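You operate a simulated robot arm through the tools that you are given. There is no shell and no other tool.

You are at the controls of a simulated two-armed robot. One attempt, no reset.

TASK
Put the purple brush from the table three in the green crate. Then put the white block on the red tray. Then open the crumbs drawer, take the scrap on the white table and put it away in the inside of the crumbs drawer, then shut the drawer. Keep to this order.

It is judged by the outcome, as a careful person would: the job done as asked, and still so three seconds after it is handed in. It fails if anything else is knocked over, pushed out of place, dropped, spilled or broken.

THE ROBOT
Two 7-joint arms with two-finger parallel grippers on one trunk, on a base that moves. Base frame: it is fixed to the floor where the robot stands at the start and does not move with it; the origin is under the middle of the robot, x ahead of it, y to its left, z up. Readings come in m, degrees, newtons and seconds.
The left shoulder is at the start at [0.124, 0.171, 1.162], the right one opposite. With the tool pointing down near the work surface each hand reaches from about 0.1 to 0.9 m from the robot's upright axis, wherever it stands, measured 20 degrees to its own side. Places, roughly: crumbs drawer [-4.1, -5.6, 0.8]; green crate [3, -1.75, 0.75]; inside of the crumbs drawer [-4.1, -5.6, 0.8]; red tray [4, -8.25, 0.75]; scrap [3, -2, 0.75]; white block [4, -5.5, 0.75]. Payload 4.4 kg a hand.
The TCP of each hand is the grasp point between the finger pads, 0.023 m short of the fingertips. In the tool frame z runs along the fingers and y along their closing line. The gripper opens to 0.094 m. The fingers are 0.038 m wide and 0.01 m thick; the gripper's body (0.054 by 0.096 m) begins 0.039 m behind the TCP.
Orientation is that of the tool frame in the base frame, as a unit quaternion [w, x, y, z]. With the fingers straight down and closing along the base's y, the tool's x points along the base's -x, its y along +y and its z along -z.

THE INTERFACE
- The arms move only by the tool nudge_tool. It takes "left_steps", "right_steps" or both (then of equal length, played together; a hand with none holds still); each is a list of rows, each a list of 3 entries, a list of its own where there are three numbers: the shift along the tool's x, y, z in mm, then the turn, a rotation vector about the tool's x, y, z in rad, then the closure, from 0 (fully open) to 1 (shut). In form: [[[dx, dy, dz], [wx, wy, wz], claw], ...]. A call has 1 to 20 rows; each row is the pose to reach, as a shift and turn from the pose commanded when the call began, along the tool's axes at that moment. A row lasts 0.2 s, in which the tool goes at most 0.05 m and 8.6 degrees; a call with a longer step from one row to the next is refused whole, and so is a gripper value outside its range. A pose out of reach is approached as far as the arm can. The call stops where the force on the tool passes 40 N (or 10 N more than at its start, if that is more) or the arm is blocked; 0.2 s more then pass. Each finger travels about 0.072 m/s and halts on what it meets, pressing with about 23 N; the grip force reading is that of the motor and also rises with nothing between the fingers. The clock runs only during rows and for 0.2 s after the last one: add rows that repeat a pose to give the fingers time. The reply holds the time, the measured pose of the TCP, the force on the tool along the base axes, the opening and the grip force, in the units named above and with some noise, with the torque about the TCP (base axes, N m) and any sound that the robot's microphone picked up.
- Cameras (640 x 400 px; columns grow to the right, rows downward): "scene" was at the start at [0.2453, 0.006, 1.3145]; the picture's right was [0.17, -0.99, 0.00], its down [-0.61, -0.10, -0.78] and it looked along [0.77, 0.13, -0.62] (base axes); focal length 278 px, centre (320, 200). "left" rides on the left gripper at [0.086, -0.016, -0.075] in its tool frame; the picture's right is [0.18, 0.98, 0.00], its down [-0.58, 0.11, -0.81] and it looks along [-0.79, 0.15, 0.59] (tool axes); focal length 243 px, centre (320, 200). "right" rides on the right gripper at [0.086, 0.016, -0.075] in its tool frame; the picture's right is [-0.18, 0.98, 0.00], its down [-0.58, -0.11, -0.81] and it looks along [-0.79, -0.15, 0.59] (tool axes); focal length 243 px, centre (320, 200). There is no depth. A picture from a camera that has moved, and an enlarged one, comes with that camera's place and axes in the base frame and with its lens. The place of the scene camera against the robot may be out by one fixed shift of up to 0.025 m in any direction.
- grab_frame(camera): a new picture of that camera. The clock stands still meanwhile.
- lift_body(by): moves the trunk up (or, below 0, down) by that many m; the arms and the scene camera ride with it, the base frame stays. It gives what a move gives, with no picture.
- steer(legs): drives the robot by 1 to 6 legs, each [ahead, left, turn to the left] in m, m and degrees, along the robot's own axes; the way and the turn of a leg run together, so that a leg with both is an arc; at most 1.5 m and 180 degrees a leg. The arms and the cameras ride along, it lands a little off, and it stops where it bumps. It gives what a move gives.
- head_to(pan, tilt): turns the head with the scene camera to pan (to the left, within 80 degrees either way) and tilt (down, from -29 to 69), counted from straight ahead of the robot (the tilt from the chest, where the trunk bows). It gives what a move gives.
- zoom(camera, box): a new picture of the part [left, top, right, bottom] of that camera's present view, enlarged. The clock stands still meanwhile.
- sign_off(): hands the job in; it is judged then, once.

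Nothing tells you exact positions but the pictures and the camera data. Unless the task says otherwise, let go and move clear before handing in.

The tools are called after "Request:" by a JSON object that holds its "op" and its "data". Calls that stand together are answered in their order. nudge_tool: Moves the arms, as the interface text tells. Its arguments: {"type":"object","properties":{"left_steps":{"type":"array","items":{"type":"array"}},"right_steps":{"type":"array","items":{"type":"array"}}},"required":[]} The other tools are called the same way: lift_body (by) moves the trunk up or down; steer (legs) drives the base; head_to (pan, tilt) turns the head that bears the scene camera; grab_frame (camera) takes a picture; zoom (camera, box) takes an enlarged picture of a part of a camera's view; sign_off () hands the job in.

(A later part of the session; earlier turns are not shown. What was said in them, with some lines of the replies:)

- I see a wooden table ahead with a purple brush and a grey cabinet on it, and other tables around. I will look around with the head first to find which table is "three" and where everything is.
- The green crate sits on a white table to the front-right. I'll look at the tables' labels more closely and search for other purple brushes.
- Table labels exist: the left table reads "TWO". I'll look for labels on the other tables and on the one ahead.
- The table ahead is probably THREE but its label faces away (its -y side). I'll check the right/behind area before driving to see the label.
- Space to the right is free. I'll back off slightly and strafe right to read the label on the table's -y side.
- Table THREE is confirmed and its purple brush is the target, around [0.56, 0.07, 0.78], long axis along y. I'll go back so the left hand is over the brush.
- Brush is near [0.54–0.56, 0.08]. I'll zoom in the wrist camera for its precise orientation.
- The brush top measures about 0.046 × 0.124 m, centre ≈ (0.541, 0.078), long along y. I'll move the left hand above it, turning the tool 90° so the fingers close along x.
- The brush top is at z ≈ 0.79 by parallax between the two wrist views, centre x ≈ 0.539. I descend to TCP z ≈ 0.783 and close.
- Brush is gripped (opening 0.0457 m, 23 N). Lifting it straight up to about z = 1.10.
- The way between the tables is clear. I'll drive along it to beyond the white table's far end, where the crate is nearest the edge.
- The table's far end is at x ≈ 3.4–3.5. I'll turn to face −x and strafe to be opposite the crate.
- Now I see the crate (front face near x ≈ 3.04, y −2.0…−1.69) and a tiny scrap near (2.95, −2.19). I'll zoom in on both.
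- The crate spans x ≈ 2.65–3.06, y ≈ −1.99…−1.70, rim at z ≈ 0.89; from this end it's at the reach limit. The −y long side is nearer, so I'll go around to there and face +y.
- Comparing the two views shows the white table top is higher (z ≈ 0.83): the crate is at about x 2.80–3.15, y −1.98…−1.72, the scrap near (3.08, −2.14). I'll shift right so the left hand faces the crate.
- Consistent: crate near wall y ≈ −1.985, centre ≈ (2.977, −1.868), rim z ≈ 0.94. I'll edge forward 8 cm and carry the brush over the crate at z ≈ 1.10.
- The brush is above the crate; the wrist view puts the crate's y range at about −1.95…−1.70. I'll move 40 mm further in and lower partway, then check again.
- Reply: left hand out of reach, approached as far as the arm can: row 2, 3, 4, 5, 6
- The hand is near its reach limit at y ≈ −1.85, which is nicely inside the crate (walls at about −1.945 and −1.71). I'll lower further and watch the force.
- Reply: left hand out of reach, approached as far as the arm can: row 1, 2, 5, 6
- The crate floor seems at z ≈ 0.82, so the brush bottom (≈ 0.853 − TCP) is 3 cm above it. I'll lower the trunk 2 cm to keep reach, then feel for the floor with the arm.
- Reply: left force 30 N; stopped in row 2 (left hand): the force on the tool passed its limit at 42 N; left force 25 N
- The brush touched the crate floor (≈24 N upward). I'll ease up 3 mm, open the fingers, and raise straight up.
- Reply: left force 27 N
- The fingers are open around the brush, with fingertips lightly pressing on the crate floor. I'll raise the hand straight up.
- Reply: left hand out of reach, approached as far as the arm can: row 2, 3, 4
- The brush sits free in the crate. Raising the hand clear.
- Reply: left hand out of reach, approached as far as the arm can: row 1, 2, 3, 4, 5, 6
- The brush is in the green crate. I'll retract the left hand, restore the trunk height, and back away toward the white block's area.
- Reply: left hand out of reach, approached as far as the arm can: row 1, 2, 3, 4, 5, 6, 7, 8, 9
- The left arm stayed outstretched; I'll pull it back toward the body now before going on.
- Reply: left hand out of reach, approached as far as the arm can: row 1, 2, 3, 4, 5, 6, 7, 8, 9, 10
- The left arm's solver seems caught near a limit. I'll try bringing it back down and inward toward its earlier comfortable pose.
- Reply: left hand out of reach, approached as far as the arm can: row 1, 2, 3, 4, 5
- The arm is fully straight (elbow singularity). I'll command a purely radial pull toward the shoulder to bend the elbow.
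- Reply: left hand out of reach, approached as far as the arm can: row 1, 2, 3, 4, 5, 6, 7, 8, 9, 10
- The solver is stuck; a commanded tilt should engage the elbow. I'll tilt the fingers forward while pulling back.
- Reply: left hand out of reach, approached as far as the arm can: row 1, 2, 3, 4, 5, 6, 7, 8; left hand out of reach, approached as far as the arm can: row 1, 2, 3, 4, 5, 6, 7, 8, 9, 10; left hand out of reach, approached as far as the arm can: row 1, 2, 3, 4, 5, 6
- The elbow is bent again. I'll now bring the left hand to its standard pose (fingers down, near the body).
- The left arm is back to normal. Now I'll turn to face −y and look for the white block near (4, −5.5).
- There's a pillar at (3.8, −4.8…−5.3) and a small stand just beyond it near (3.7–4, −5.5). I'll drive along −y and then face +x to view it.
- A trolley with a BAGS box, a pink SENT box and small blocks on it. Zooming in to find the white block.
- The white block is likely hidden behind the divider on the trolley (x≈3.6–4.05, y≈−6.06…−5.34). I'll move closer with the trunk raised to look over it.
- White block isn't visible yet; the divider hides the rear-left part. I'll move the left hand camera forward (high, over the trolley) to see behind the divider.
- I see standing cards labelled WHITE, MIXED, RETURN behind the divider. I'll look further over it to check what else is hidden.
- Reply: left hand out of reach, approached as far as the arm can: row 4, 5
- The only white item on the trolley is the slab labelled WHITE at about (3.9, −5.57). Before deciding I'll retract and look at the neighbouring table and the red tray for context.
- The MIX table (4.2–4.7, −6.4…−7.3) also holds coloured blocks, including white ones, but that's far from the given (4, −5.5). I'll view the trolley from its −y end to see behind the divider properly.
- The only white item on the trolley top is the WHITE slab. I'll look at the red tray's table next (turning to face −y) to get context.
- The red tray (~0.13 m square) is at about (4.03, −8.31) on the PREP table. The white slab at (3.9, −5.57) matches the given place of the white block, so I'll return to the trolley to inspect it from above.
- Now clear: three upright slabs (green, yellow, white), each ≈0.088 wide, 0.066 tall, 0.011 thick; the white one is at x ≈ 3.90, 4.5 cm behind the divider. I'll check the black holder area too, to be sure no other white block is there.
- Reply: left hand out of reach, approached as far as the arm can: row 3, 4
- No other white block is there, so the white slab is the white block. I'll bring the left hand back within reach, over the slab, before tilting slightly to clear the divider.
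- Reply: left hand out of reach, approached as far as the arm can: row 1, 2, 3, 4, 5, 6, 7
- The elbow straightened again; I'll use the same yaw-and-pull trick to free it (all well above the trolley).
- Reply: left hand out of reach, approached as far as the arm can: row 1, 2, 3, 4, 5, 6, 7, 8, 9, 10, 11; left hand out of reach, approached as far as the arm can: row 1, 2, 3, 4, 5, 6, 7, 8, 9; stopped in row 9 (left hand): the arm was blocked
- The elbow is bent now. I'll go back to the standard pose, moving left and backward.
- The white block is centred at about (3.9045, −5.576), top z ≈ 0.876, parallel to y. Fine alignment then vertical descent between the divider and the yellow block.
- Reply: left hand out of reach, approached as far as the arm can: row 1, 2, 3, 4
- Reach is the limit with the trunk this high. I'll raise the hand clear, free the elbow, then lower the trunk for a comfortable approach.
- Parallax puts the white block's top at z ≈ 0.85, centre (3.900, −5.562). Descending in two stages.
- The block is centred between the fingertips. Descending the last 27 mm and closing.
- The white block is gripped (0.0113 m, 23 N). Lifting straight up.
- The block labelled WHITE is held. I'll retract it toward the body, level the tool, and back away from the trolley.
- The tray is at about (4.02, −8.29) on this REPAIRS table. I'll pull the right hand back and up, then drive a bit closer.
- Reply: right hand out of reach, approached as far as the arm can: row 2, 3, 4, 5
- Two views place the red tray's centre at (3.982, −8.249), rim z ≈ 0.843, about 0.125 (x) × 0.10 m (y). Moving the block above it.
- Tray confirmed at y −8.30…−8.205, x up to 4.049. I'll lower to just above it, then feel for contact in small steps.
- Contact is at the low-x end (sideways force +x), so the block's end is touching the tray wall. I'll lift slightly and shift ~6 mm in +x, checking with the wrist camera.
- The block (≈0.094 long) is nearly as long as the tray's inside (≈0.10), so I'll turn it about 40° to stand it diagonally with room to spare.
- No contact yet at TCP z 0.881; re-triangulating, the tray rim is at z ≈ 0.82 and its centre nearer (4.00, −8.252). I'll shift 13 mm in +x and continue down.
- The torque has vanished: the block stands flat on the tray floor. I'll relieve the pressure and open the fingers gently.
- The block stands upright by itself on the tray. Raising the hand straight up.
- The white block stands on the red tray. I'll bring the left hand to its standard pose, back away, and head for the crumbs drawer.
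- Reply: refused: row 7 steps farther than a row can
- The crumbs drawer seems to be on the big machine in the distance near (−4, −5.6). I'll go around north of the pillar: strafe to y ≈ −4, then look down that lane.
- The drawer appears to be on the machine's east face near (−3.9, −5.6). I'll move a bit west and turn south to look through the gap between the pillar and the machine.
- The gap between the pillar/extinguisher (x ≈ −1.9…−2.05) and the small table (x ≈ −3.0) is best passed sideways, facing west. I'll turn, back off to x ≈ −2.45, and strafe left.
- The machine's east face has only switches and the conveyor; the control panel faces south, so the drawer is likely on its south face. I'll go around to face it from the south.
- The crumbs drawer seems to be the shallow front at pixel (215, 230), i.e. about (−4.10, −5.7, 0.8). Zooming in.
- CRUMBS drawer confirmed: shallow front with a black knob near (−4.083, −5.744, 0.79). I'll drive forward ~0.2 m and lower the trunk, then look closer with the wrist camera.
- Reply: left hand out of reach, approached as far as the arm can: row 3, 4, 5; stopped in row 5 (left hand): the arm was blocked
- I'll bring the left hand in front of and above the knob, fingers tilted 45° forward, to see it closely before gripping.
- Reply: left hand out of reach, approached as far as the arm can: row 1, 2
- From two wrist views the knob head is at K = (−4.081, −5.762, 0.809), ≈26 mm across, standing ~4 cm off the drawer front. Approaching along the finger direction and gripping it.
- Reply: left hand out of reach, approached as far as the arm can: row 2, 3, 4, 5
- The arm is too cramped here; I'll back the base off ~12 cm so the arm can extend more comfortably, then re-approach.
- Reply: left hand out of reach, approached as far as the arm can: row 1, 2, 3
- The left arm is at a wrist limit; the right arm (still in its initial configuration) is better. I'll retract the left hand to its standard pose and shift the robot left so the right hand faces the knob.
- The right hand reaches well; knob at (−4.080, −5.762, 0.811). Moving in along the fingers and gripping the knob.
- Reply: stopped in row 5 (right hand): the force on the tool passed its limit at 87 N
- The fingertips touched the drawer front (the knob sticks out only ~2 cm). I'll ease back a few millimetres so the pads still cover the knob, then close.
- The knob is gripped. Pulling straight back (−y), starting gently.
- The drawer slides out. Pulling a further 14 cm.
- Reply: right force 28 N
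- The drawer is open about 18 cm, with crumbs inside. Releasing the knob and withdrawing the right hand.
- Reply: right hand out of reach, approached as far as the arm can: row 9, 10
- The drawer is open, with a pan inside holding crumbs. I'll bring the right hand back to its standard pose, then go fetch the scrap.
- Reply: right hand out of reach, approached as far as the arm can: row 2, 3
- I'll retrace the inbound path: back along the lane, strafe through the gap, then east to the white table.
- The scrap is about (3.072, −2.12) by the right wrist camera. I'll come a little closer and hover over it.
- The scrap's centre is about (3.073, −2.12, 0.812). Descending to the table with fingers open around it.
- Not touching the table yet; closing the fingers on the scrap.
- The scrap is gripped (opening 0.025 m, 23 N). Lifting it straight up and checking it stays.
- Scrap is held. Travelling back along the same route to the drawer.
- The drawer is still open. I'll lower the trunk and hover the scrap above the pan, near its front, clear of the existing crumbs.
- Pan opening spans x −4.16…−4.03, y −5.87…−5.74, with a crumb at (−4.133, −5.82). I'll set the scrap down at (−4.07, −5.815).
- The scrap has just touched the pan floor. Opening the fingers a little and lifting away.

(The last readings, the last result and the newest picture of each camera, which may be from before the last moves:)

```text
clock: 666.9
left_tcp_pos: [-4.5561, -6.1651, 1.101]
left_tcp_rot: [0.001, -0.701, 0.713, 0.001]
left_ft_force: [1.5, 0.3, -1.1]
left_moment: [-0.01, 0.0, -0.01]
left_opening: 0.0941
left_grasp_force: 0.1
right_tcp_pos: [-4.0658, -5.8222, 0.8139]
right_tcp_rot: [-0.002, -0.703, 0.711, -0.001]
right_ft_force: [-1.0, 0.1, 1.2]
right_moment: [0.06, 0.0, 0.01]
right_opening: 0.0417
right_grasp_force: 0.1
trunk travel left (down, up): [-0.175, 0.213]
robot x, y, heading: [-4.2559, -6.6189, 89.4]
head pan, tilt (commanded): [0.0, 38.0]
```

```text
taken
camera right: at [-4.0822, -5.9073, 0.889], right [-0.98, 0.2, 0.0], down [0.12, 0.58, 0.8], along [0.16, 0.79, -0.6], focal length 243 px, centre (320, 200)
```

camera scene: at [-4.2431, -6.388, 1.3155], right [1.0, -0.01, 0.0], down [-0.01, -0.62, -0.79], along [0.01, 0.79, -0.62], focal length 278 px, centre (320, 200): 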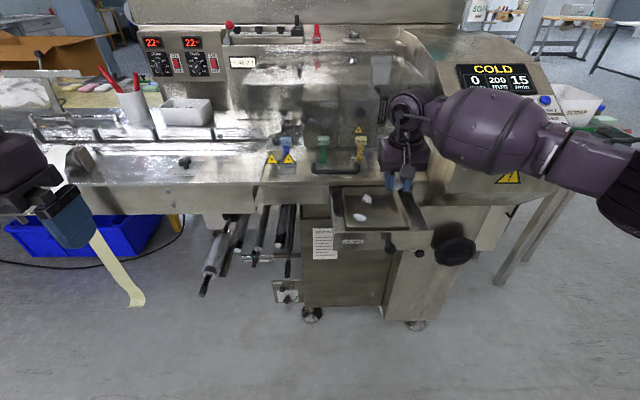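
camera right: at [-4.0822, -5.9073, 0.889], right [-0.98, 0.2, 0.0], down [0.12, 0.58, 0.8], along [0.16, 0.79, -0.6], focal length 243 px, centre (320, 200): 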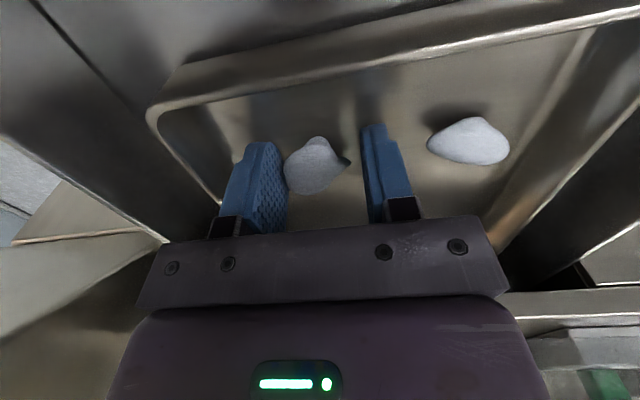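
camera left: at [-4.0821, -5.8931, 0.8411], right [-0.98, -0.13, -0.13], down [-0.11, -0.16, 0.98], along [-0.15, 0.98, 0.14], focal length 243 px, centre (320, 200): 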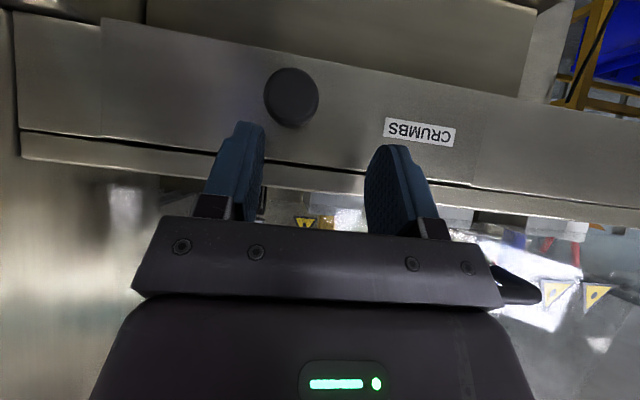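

Request:
{"op": "nudge_tool", "data": {"right_steps": [[[0, 0, -5], [0, 0, 0], 0.55], [[0, 0, -12], [0, 0, 0], 0.55], [[0, 0, -25], [0, 0, 0], 0.55], [[0, 0, -50], [0, 0, 0], 0.55], [[0, 0, -85], [0, 0, 0], 0.5], [[0, 0, -120], [0, 0, 0], 0.5], [[0, 0, -120], [0, 0, 0], 0.5]]}}

Request:
{"op": "grab_frame", "data": {"camera": "right"}}

Request:
{"op": "zoom", "data": {"camera": "scene", "box": [300, 150, 460, 270]}}

```text
clock: 668.5
left_tcp_pos: [-4.5546, -6.165, 1.1006]
left_tcp_rot: [0.0, -0.702, 0.712, 0.0]
left_ft_force: [-0.5, 0.3, -1.1]
left_moment: [-0.02, 0.02, 0.0]
left_opening: 0.0939
left_grasp_force: 0.1
right_tcp_pos: [-4.0645, -5.8217, 0.9311]
right_tcp_rot: [-0.004, -0.703, 0.712, -0.002]
right_ft_force: [-0.5, -0.2, -0.1]
right_moment: [-0.01, 0.01, 0.03]
right_opening: 0.0471
right_grasp_force: 0.2
trunk travel left (down, up): [-0.175, 0.213]
robot x, y, heading: [-4.2563, -6.6143, 89.0]
head pan, tilt (commanded): [0.0, 38.0]
```

```text
taken
camera right: at [-4.0807, -5.9071, 1.0084], right [-0.98, 0.2, 0.0], down [0.12, 0.59, 0.8], along [0.16, 0.79, -0.6], focal length 243 px, centre (320, 200)
```

right: 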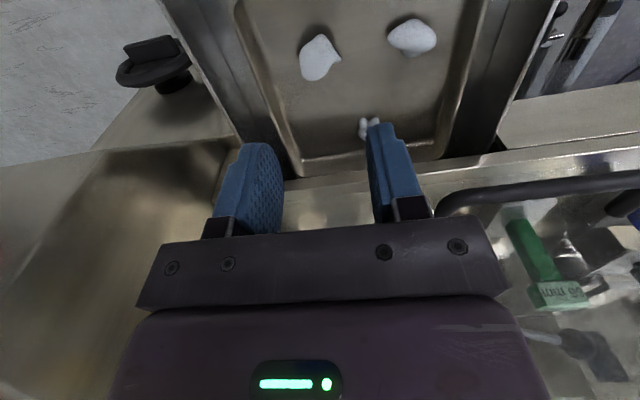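

```text
3.33 times, centred on (380, 210) of scene
camera zoom: at [-4.2432, -6.3867, 1.315], right [1.0, -0.01, 0.0], down [-0.01, -0.62, -0.79], along [0.01, 0.79, -0.62], focal length 925 px, centre (120, 167)
```

zoom: 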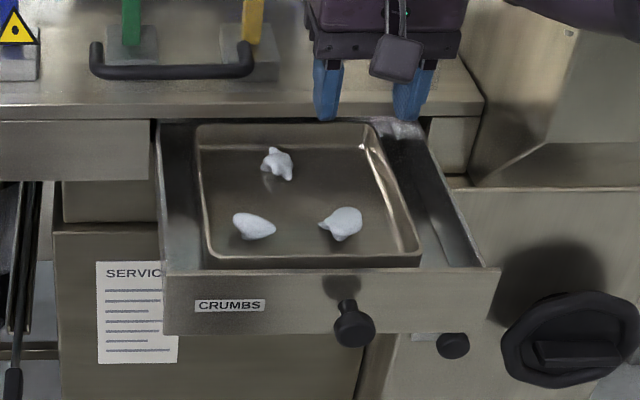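

The scrap lies in the drawer's pan. Now I'll move the right hand in front of the drawer (tilted, fingers straddling the knob) to push it shut.

Request:
{"op": "nudge_tool", "data": {"right_steps": [[[0, 0, -35], [0, 0, 0], 0.4], [[20, 3, -70], [0, -0.05, 0], 0.4], [[55, 5, -75], [0, -0.13, 0], 0.4], [[90, 7, -75], [0, -0.23, 0], 0.4], [[125, 10, -75], [0, -0.33, 0], 0.4], [[160, 12, -75], [0, -0.43, 0], 0.4], [[178, 14, -70], [0, -0.524, 0], 0.4], [[178, 14, -70], [0, -0.524, 0], 0.4]]}}

Request:
{"op": "grab_frame", "data": {"camera": "right"}}

```text
clock: 670.3
left_tcp_pos: [-4.5551, -6.1654, 1.1014]
left_tcp_rot: [-0.001, -0.701, 0.713, 0.001]
left_ft_force: [-1.0, 0.2, 0.6]
left_moment: [0.01, 0.03, 0.01]
left_opening: 0.0941
left_grasp_force: 0.1
right_tcp_pos: [-4.0827, -5.9986, 1.0038]
right_tcp_rot: [0.181, -0.68, 0.687, 0.182]
right_ft_force: [0.2, 0.0, -0.3]
right_moment: [0.05, -0.01, -0.02]
right_opening: 0.0568
right_grasp_force: 0.1
trunk travel left (down, up): [-0.175, 0.213]
robot x, y, heading: [-4.2548, -6.6153, 89.1]
head pan, tilt (commanded): [0.0, 38.0]
```

```text
taken
camera right: at [-4.0987, -6.1103, 1.0257], right [-0.98, 0.17, 0.09], down [0.11, 0.1, 0.99], along [0.16, 0.98, -0.12], focal length 243 px, centre (320, 200)
```

right: 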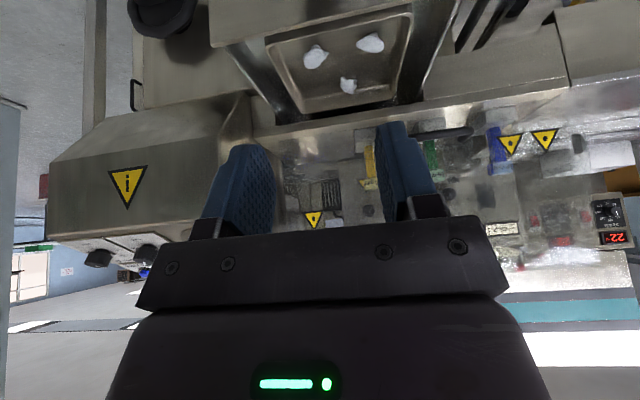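

Request:
{"op": "nudge_tool", "data": {"right_steps": [[[17, 0, 29], [0, 0, 0], 0.4], [[34, 0, 59], [0, 0, 0], 0.4], [[51, 0, 88], [0, 0, 0], 0.4], [[68, 0, 118], [0, 0, 0], 0.4], [[82, 0, 142], [0, 0, 0], 0.4], [[94, 0, 163], [0, 0, 0], 0.4], [[94, 0, 163], [0, 0, 0], 0.4]]}}

Request:
{"op": "grab_frame", "data": {"camera": "right"}}

Request:
{"op": "zoom", "data": {"camera": "right", "box": [200, 40, 440, 220]}}

```text
clock: 671.9
left_tcp_pos: [-4.555, -6.1653, 1.1009]
left_tcp_rot: [0.001, -0.701, 0.713, 0.001]
left_ft_force: [0.8, 0.9, 0.3]
left_moment: [0.01, 0.01, 0.01]
left_opening: 0.0941
left_grasp_force: 0.1
right_tcp_pos: [-4.0821, -5.9992, 0.8159]
right_tcp_rot: [0.181, -0.68, 0.687, 0.181]
right_ft_force: [-0.4, 0.5, 0.1]
right_moment: [0.0, 0.0, 0.0]
right_opening: 0.0565
right_grasp_force: 0.1
trunk travel left (down, up): [-0.175, 0.213]
robot x, y, heading: [-4.2566, -6.6194, 89.1]
head pan, tilt (commanded): [0.0, 38.0]
```

```text
taken
camera right: at [-4.0984, -6.1104, 0.8384], right [-0.98, 0.17, 0.09], down [0.11, 0.1, 0.99], along [0.16, 0.98, -0.12], focal length 243 px, centre (320, 200)
```

right: 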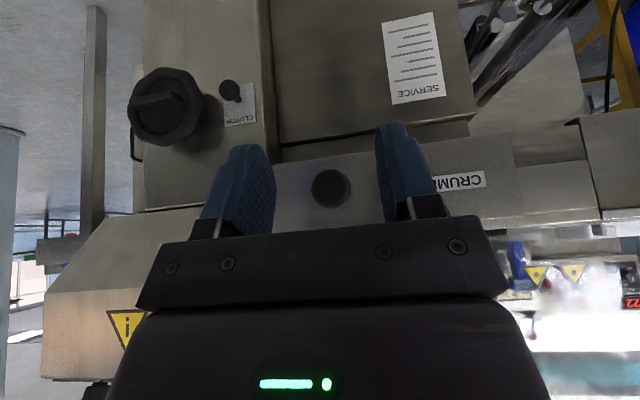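

```text
2.22 times, centred on (320, 130) of right
camera zoom: at [-4.0984, -6.1104, 0.8384], right [-0.98, 0.17, 0.09], down [0.11, 0.1, 0.99], along [0.16, 0.98, -0.12], focal length 539 px, centre (320, 356)
```

zoom: 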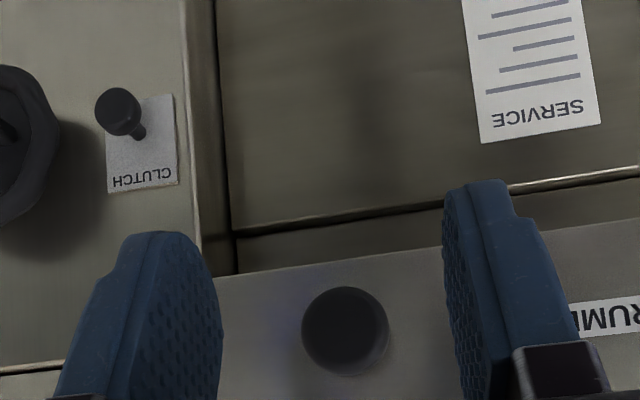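

Fingers straddle the knob in front of the drawer face. Pushing the drawer in steadily.

Request:
{"op": "nudge_tool", "data": {"right_steps": [[[-17, 0, 10], [0, 0, 0], 0.4], [[-35, 0, 20], [0, 0, 0], 0.4], [[-48, 0, 28], [0, 0, 0], 0.4], [[-61, 0, 35], [0, 0, 0], 0.4], [[-74, 0, 43], [0, 0, 0], 0.4], [[-87, 0, 50], [0, 0, 0], 0.4], [[-100, 0, 58], [0, 0, 0], 0.4], [[-113, 0, 65], [0, 0, 0], 0.4], [[-126, 0, 73], [0, 0, 0], 0.4], [[-139, 0, 80], [0, 0, 0], 0.4], [[-150, 0, 86.5], [0, 0, 0], 0.4]]}}

Request:
{"op": "grab_frame", "data": {"camera": "scene"}}

Request:
{"op": "grab_frame", "data": {"camera": "right"}}

```text
clock: 674.3
left_tcp_pos: [-4.5547, -6.1661, 1.1014]
left_tcp_rot: [-0.001, -0.701, 0.713, 0.0]
left_ft_force: [1.1, -0.4, -0.7]
left_moment: [0.0, -0.03, -0.02]
left_opening: 0.0941
left_grasp_force: 0.0
right_tcp_pos: [-4.0795, -5.8263, 0.814]
right_tcp_rot: [0.182, -0.68, 0.687, 0.181]
right_ft_force: [0.3, 0.3, 0.2]
right_moment: [-0.02, -0.01, -0.01]
right_opening: 0.0563
right_grasp_force: 0.1
trunk travel left (down, up): [-0.175, 0.213]
robot x, y, heading: [-4.2524, -6.6163, 89.3]
head pan, tilt (commanded): [0.0, 38.0]
```

```text
taken
camera scene: at [-4.2434, -6.3872, 1.3152], right [1.0, -0.01, 0.0], down [-0.01, -0.62, -0.79], along [0.01, 0.79, -0.62], focal length 278 px, centre (320, 200)
```

scene: 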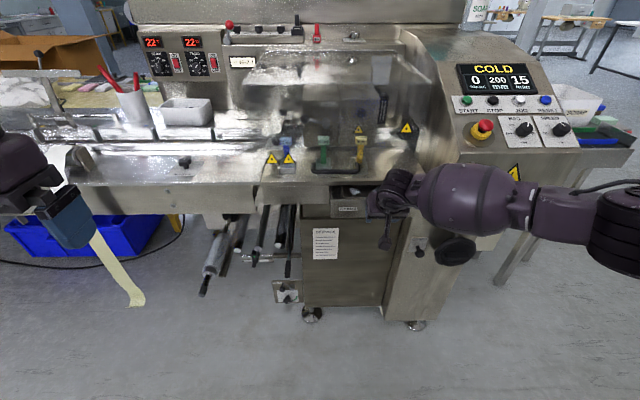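

```text
taken
camera right: at [-4.0961, -5.9374, 0.8377], right [-0.98, 0.17, 0.09], down [0.11, 0.1, 0.99], along [0.16, 0.98, -0.12], focal length 243 px, centre (320, 200)
```

right: 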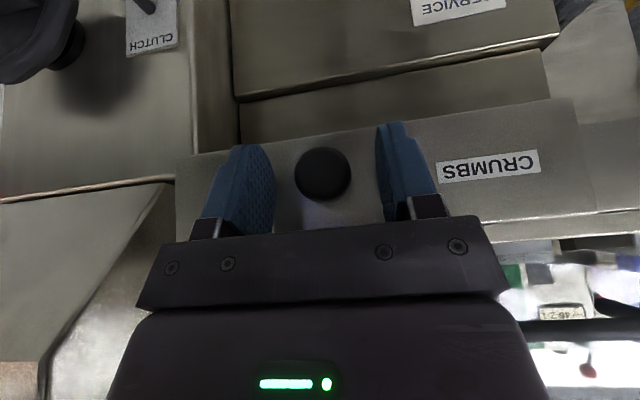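

Request:
{"op": "nudge_tool", "data": {"right_steps": [[[-9, 0, 5], [0, 0, 0], 0.4], [[-17, 0, 10], [0, 0, 0], 0.4], [[-26, 0, 15], [0, 0, 0], 0.4], [[-35, 0, 20], [0, 0, 0], 0.4], [[-41, 0, 23.5], [0, 0, 0], 0.4], [[-46, 0, 26.5], [0, 0, 0], 0.4], [[-50, 0, 29], [0, 0, 0], 0.4], [[-53, 0, 30.5], [0, 0, 0], 0.4], [[-56, 0, 32], [0, 0, 0], 0.4]]}}

Request:
{"op": "grab_frame", "data": {"camera": "right"}}

Request:
{"op": "zoom", "data": {"camera": "scene", "box": [280, 140, 460, 260]}}

```text
clock: 676.3
left_tcp_pos: [-4.5545, -6.1692, 1.1014]
left_tcp_rot: [0.0, -0.701, 0.713, 0.002]
left_ft_force: [-0.3, 0.4, -0.1]
left_moment: [0.01, -0.04, -0.04]
left_opening: 0.094
left_grasp_force: 0.0
right_tcp_pos: [-4.0796, -5.7659, 0.814]
right_tcp_rot: [0.181, -0.68, 0.687, 0.18]
right_ft_force: [1.0, -36.4, 2.5]
right_moment: [-0.29, 0.29, 1.06]
right_opening: 0.0561
right_grasp_force: 0.0
trunk travel left (down, up): [-0.175, 0.213]
robot x, y, heading: [-4.2545, -6.6149, 89.4]
head pan, tilt (commanded): [0.0, 38.0]
```

```text
taken
camera right: at [-4.0957, -5.8777, 0.8379], right [-0.98, 0.17, 0.09], down [0.11, 0.11, 0.99], along [0.16, 0.98, -0.12], focal length 243 px, centre (320, 200)
```

right: 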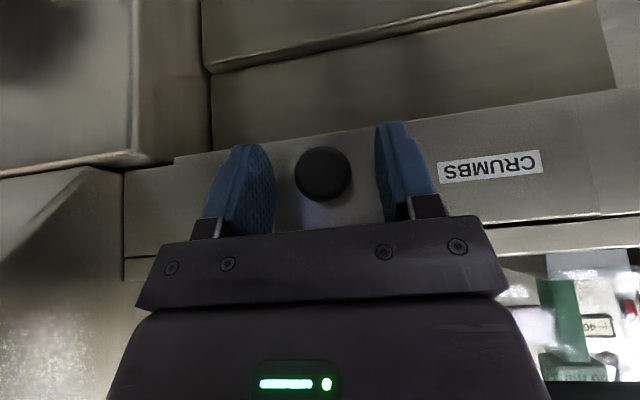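

```text
3.33 times, centred on (370, 200) of scene
camera zoom: at [-4.2431, -6.3911, 1.3159], right [1.0, -0.02, 0.0], down [-0.01, -0.61, -0.79], along [0.01, 0.79, -0.61], focal length 925 px, centre (153, 200)
```

zoom: 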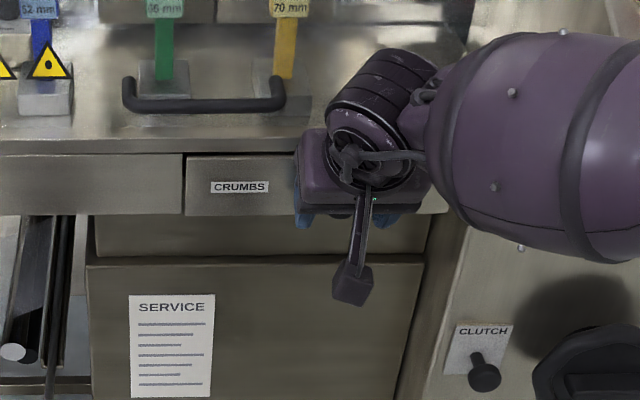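

The drawer is shut (36 N resistance at the same position as when it was closed at first). Backing the hand straight away.

Request:
{"op": "nudge_tool", "data": {"right_steps": [[[9, 0, -5], [0, 0, 0], 0.4], [[26, 0, -15], [0, 0, 0], 0.4], [[52, 0, -30], [0, 0, 0], 0.4], [[87, 0, -50], [0, 0, 0], 0.3], [[110, 0, -80], [0, 0.1, 0], 0.2], [[110, 0, -120], [0, 0.22, 0], 0], [[105, 0, -160], [0, 0.36, 0], 0], [[95, 0, -205], [0, 0.46, 0], 0], [[90, 0, -230], [0, 0.524, 0], 0], [[90, 0, -230], [0, 0.524, 0], 0]]}}

Request:
{"op": "grab_frame", "data": {"camera": "scene"}}

Request:
{"op": "zoom", "data": {"camera": "scene", "box": [280, 140, 460, 260]}}

```text
clock: 678.5
left_tcp_pos: [-4.5552, -6.1655, 1.1007]
left_tcp_rot: [-0.001, -0.702, 0.713, 0.001]
left_ft_force: [0.1, -0.8, -0.2]
left_moment: [0.02, -0.01, 0.0]
left_opening: 0.0938
left_grasp_force: 0.1
right_tcp_pos: [-4.0809, -5.9548, 0.9701]
right_tcp_rot: [-0.002, -0.703, 0.711, -0.002]
right_ft_force: [0.3, -0.4, -0.1]
right_moment: [-0.02, 0.02, 0.0]
right_opening: 0.094
right_grasp_force: 0.0
trunk travel left (down, up): [-0.175, 0.213]
robot x, y, heading: [-4.2524, -6.6184, 89.5]
head pan, tilt (commanded): [0.0, 38.0]
```

```text
taken
camera scene: at [-4.2433, -6.3872, 1.3152], right [1.0, -0.01, 0.0], down [-0.01, -0.62, -0.79], along [0.01, 0.79, -0.62], focal length 278 px, centre (320, 200)
```

scene: 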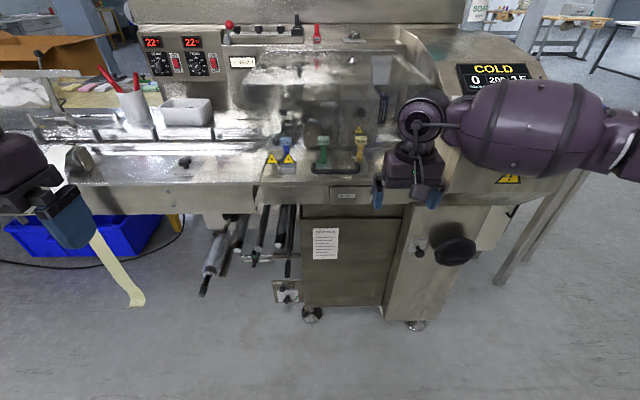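

```text
3.33 times, centred on (370, 200) of scene
camera zoom: at [-4.2433, -6.3872, 1.3152], right [1.0, -0.01, 0.0], down [-0.01, -0.62, -0.79], along [0.01, 0.79, -0.62], focal length 925 px, centre (153, 200)
```

zoom: 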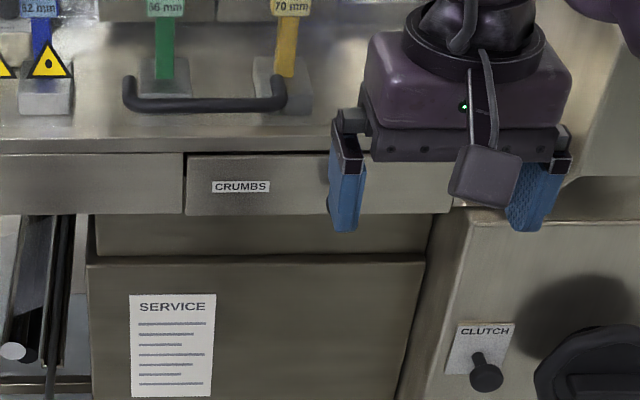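

Request:
{"op": "nudge_tool", "data": {"right_steps": [[[20, 0, -40], [0, 0, 0], 0], [[50, 0, -80], [0, 0, 0], 0], [[80, 0, -120], [0, 0, 0], 0], [[80, 0, -120], [0, 0, 0], 0]]}}

Request:
{"op": "steer", "data": {"legs": [[-0.15, 0, 0]]}}

Request:
{"op": "grab_frame", "data": {"camera": "scene"}}

Request:
{"op": "zoom", "data": {"camera": "scene", "box": [260, 130, 460, 270]}}

```text
clock: 679.5
left_tcp_pos: [-4.5553, -6.165, 1.0995]
left_tcp_rot: [-0.001, -0.702, 0.713, 0.001]
left_ft_force: [-0.2, 0.0, -0.5]
left_moment: [-0.03, -0.03, 0.0]
left_opening: 0.0939
left_grasp_force: 0.0
right_tcp_pos: [-4.0813, -6.0351, 1.0905]
right_tcp_rot: [-0.003, -0.702, 0.712, -0.002]
right_ft_force: [-0.3, 0.3, -0.1]
right_moment: [-0.01, -0.04, 0.0]
right_opening: 0.094
right_grasp_force: 0.2
trunk travel left (down, up): [-0.175, 0.213]
robot x, y, heading: [-4.2543, -6.6158, 89.2]
head pan, tilt (commanded): [0.0, 38.0]
```

```text
clock: 680.8
left_tcp_pos: [-4.5565, -6.3149, 1.1016]
left_tcp_rot: [0.0, -0.701, 0.713, 0.001]
left_ft_force: [0.0, -0.5, 0.5]
left_moment: [0.01, 0.02, -0.02]
left_opening: 0.0942
left_grasp_force: 0.0
right_tcp_pos: [-4.0832, -6.1847, 1.0905]
right_tcp_rot: [-0.003, -0.703, 0.712, -0.001]
right_ft_force: [-0.1, -0.2, 0.5]
right_moment: [0.04, 0.0, 0.01]
right_opening: 0.094
right_grasp_force: 0.0
trunk travel left (down, up): [-0.175, 0.213]
robot x, y, heading: [-4.2592, -6.7677, 88.9]
head pan, tilt (commanded): [0.0, 38.0]
```

```text
taken
camera scene: at [-4.2454, -6.5376, 1.3153], right [1.0, -0.02, 0.0], down [-0.01, -0.62, -0.79], along [0.01, 0.79, -0.62], focal length 278 px, centre (320, 200)
```

scene: 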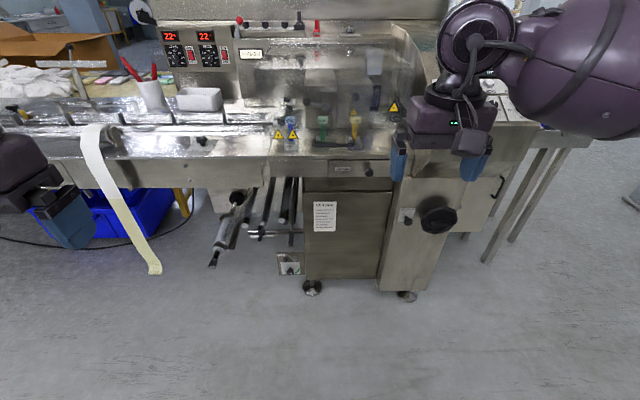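

```text
2.86 times, centred on (360, 200) of scene
camera zoom: at [-4.2454, -6.5376, 1.3153], right [1.0, -0.02, 0.0], down [-0.01, -0.62, -0.79], along [0.01, 0.79, -0.62], focal length 793 px, centre (206, 200)
```

zoom: 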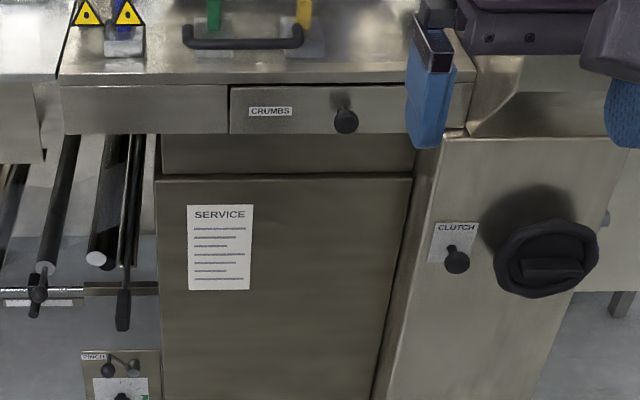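

The CRUMBS drawer is shut with the scrap inside. The brush was left in the green crate and the white block standing on the red tray; both hands are empty and clear. I'm handing the job in.

Request:
{"op": "sign_off", "data": {}}

```text
The job is handed in.
```

I did all three parts of the job in the order you gave and handed it in. I did not go back to look at the crate or the tray at the end, so the first two results are as I last saw them.

- **Purple brush:** I took it from table THREE and left it lying on the floor of the green crate.
- **White block:** I took "white block" to mean the white slab labelled WHITE on the trolley near (3.9, −5.6). It was the only white item on top of that trolley and matched the place you gave. It was left standing upright and diagonally on the red tray, because it is nearly as long as the tray.
- **Crumbs drawer and scrap:** I opened the drawer, fetched the scrap from the white table, and set it in the pan inside next to the crumbs already there. I then pushed the drawer shut and saw it closed afterwards.

Nothing else looked moved, dropped or knocked over in the pictures I took. The hand touched the shut drawer front hard once (87 N) before I gripped the knob. The left arm also stopped twice as blocked, with no contact visible. Both hands were empty and clear when I handed in.
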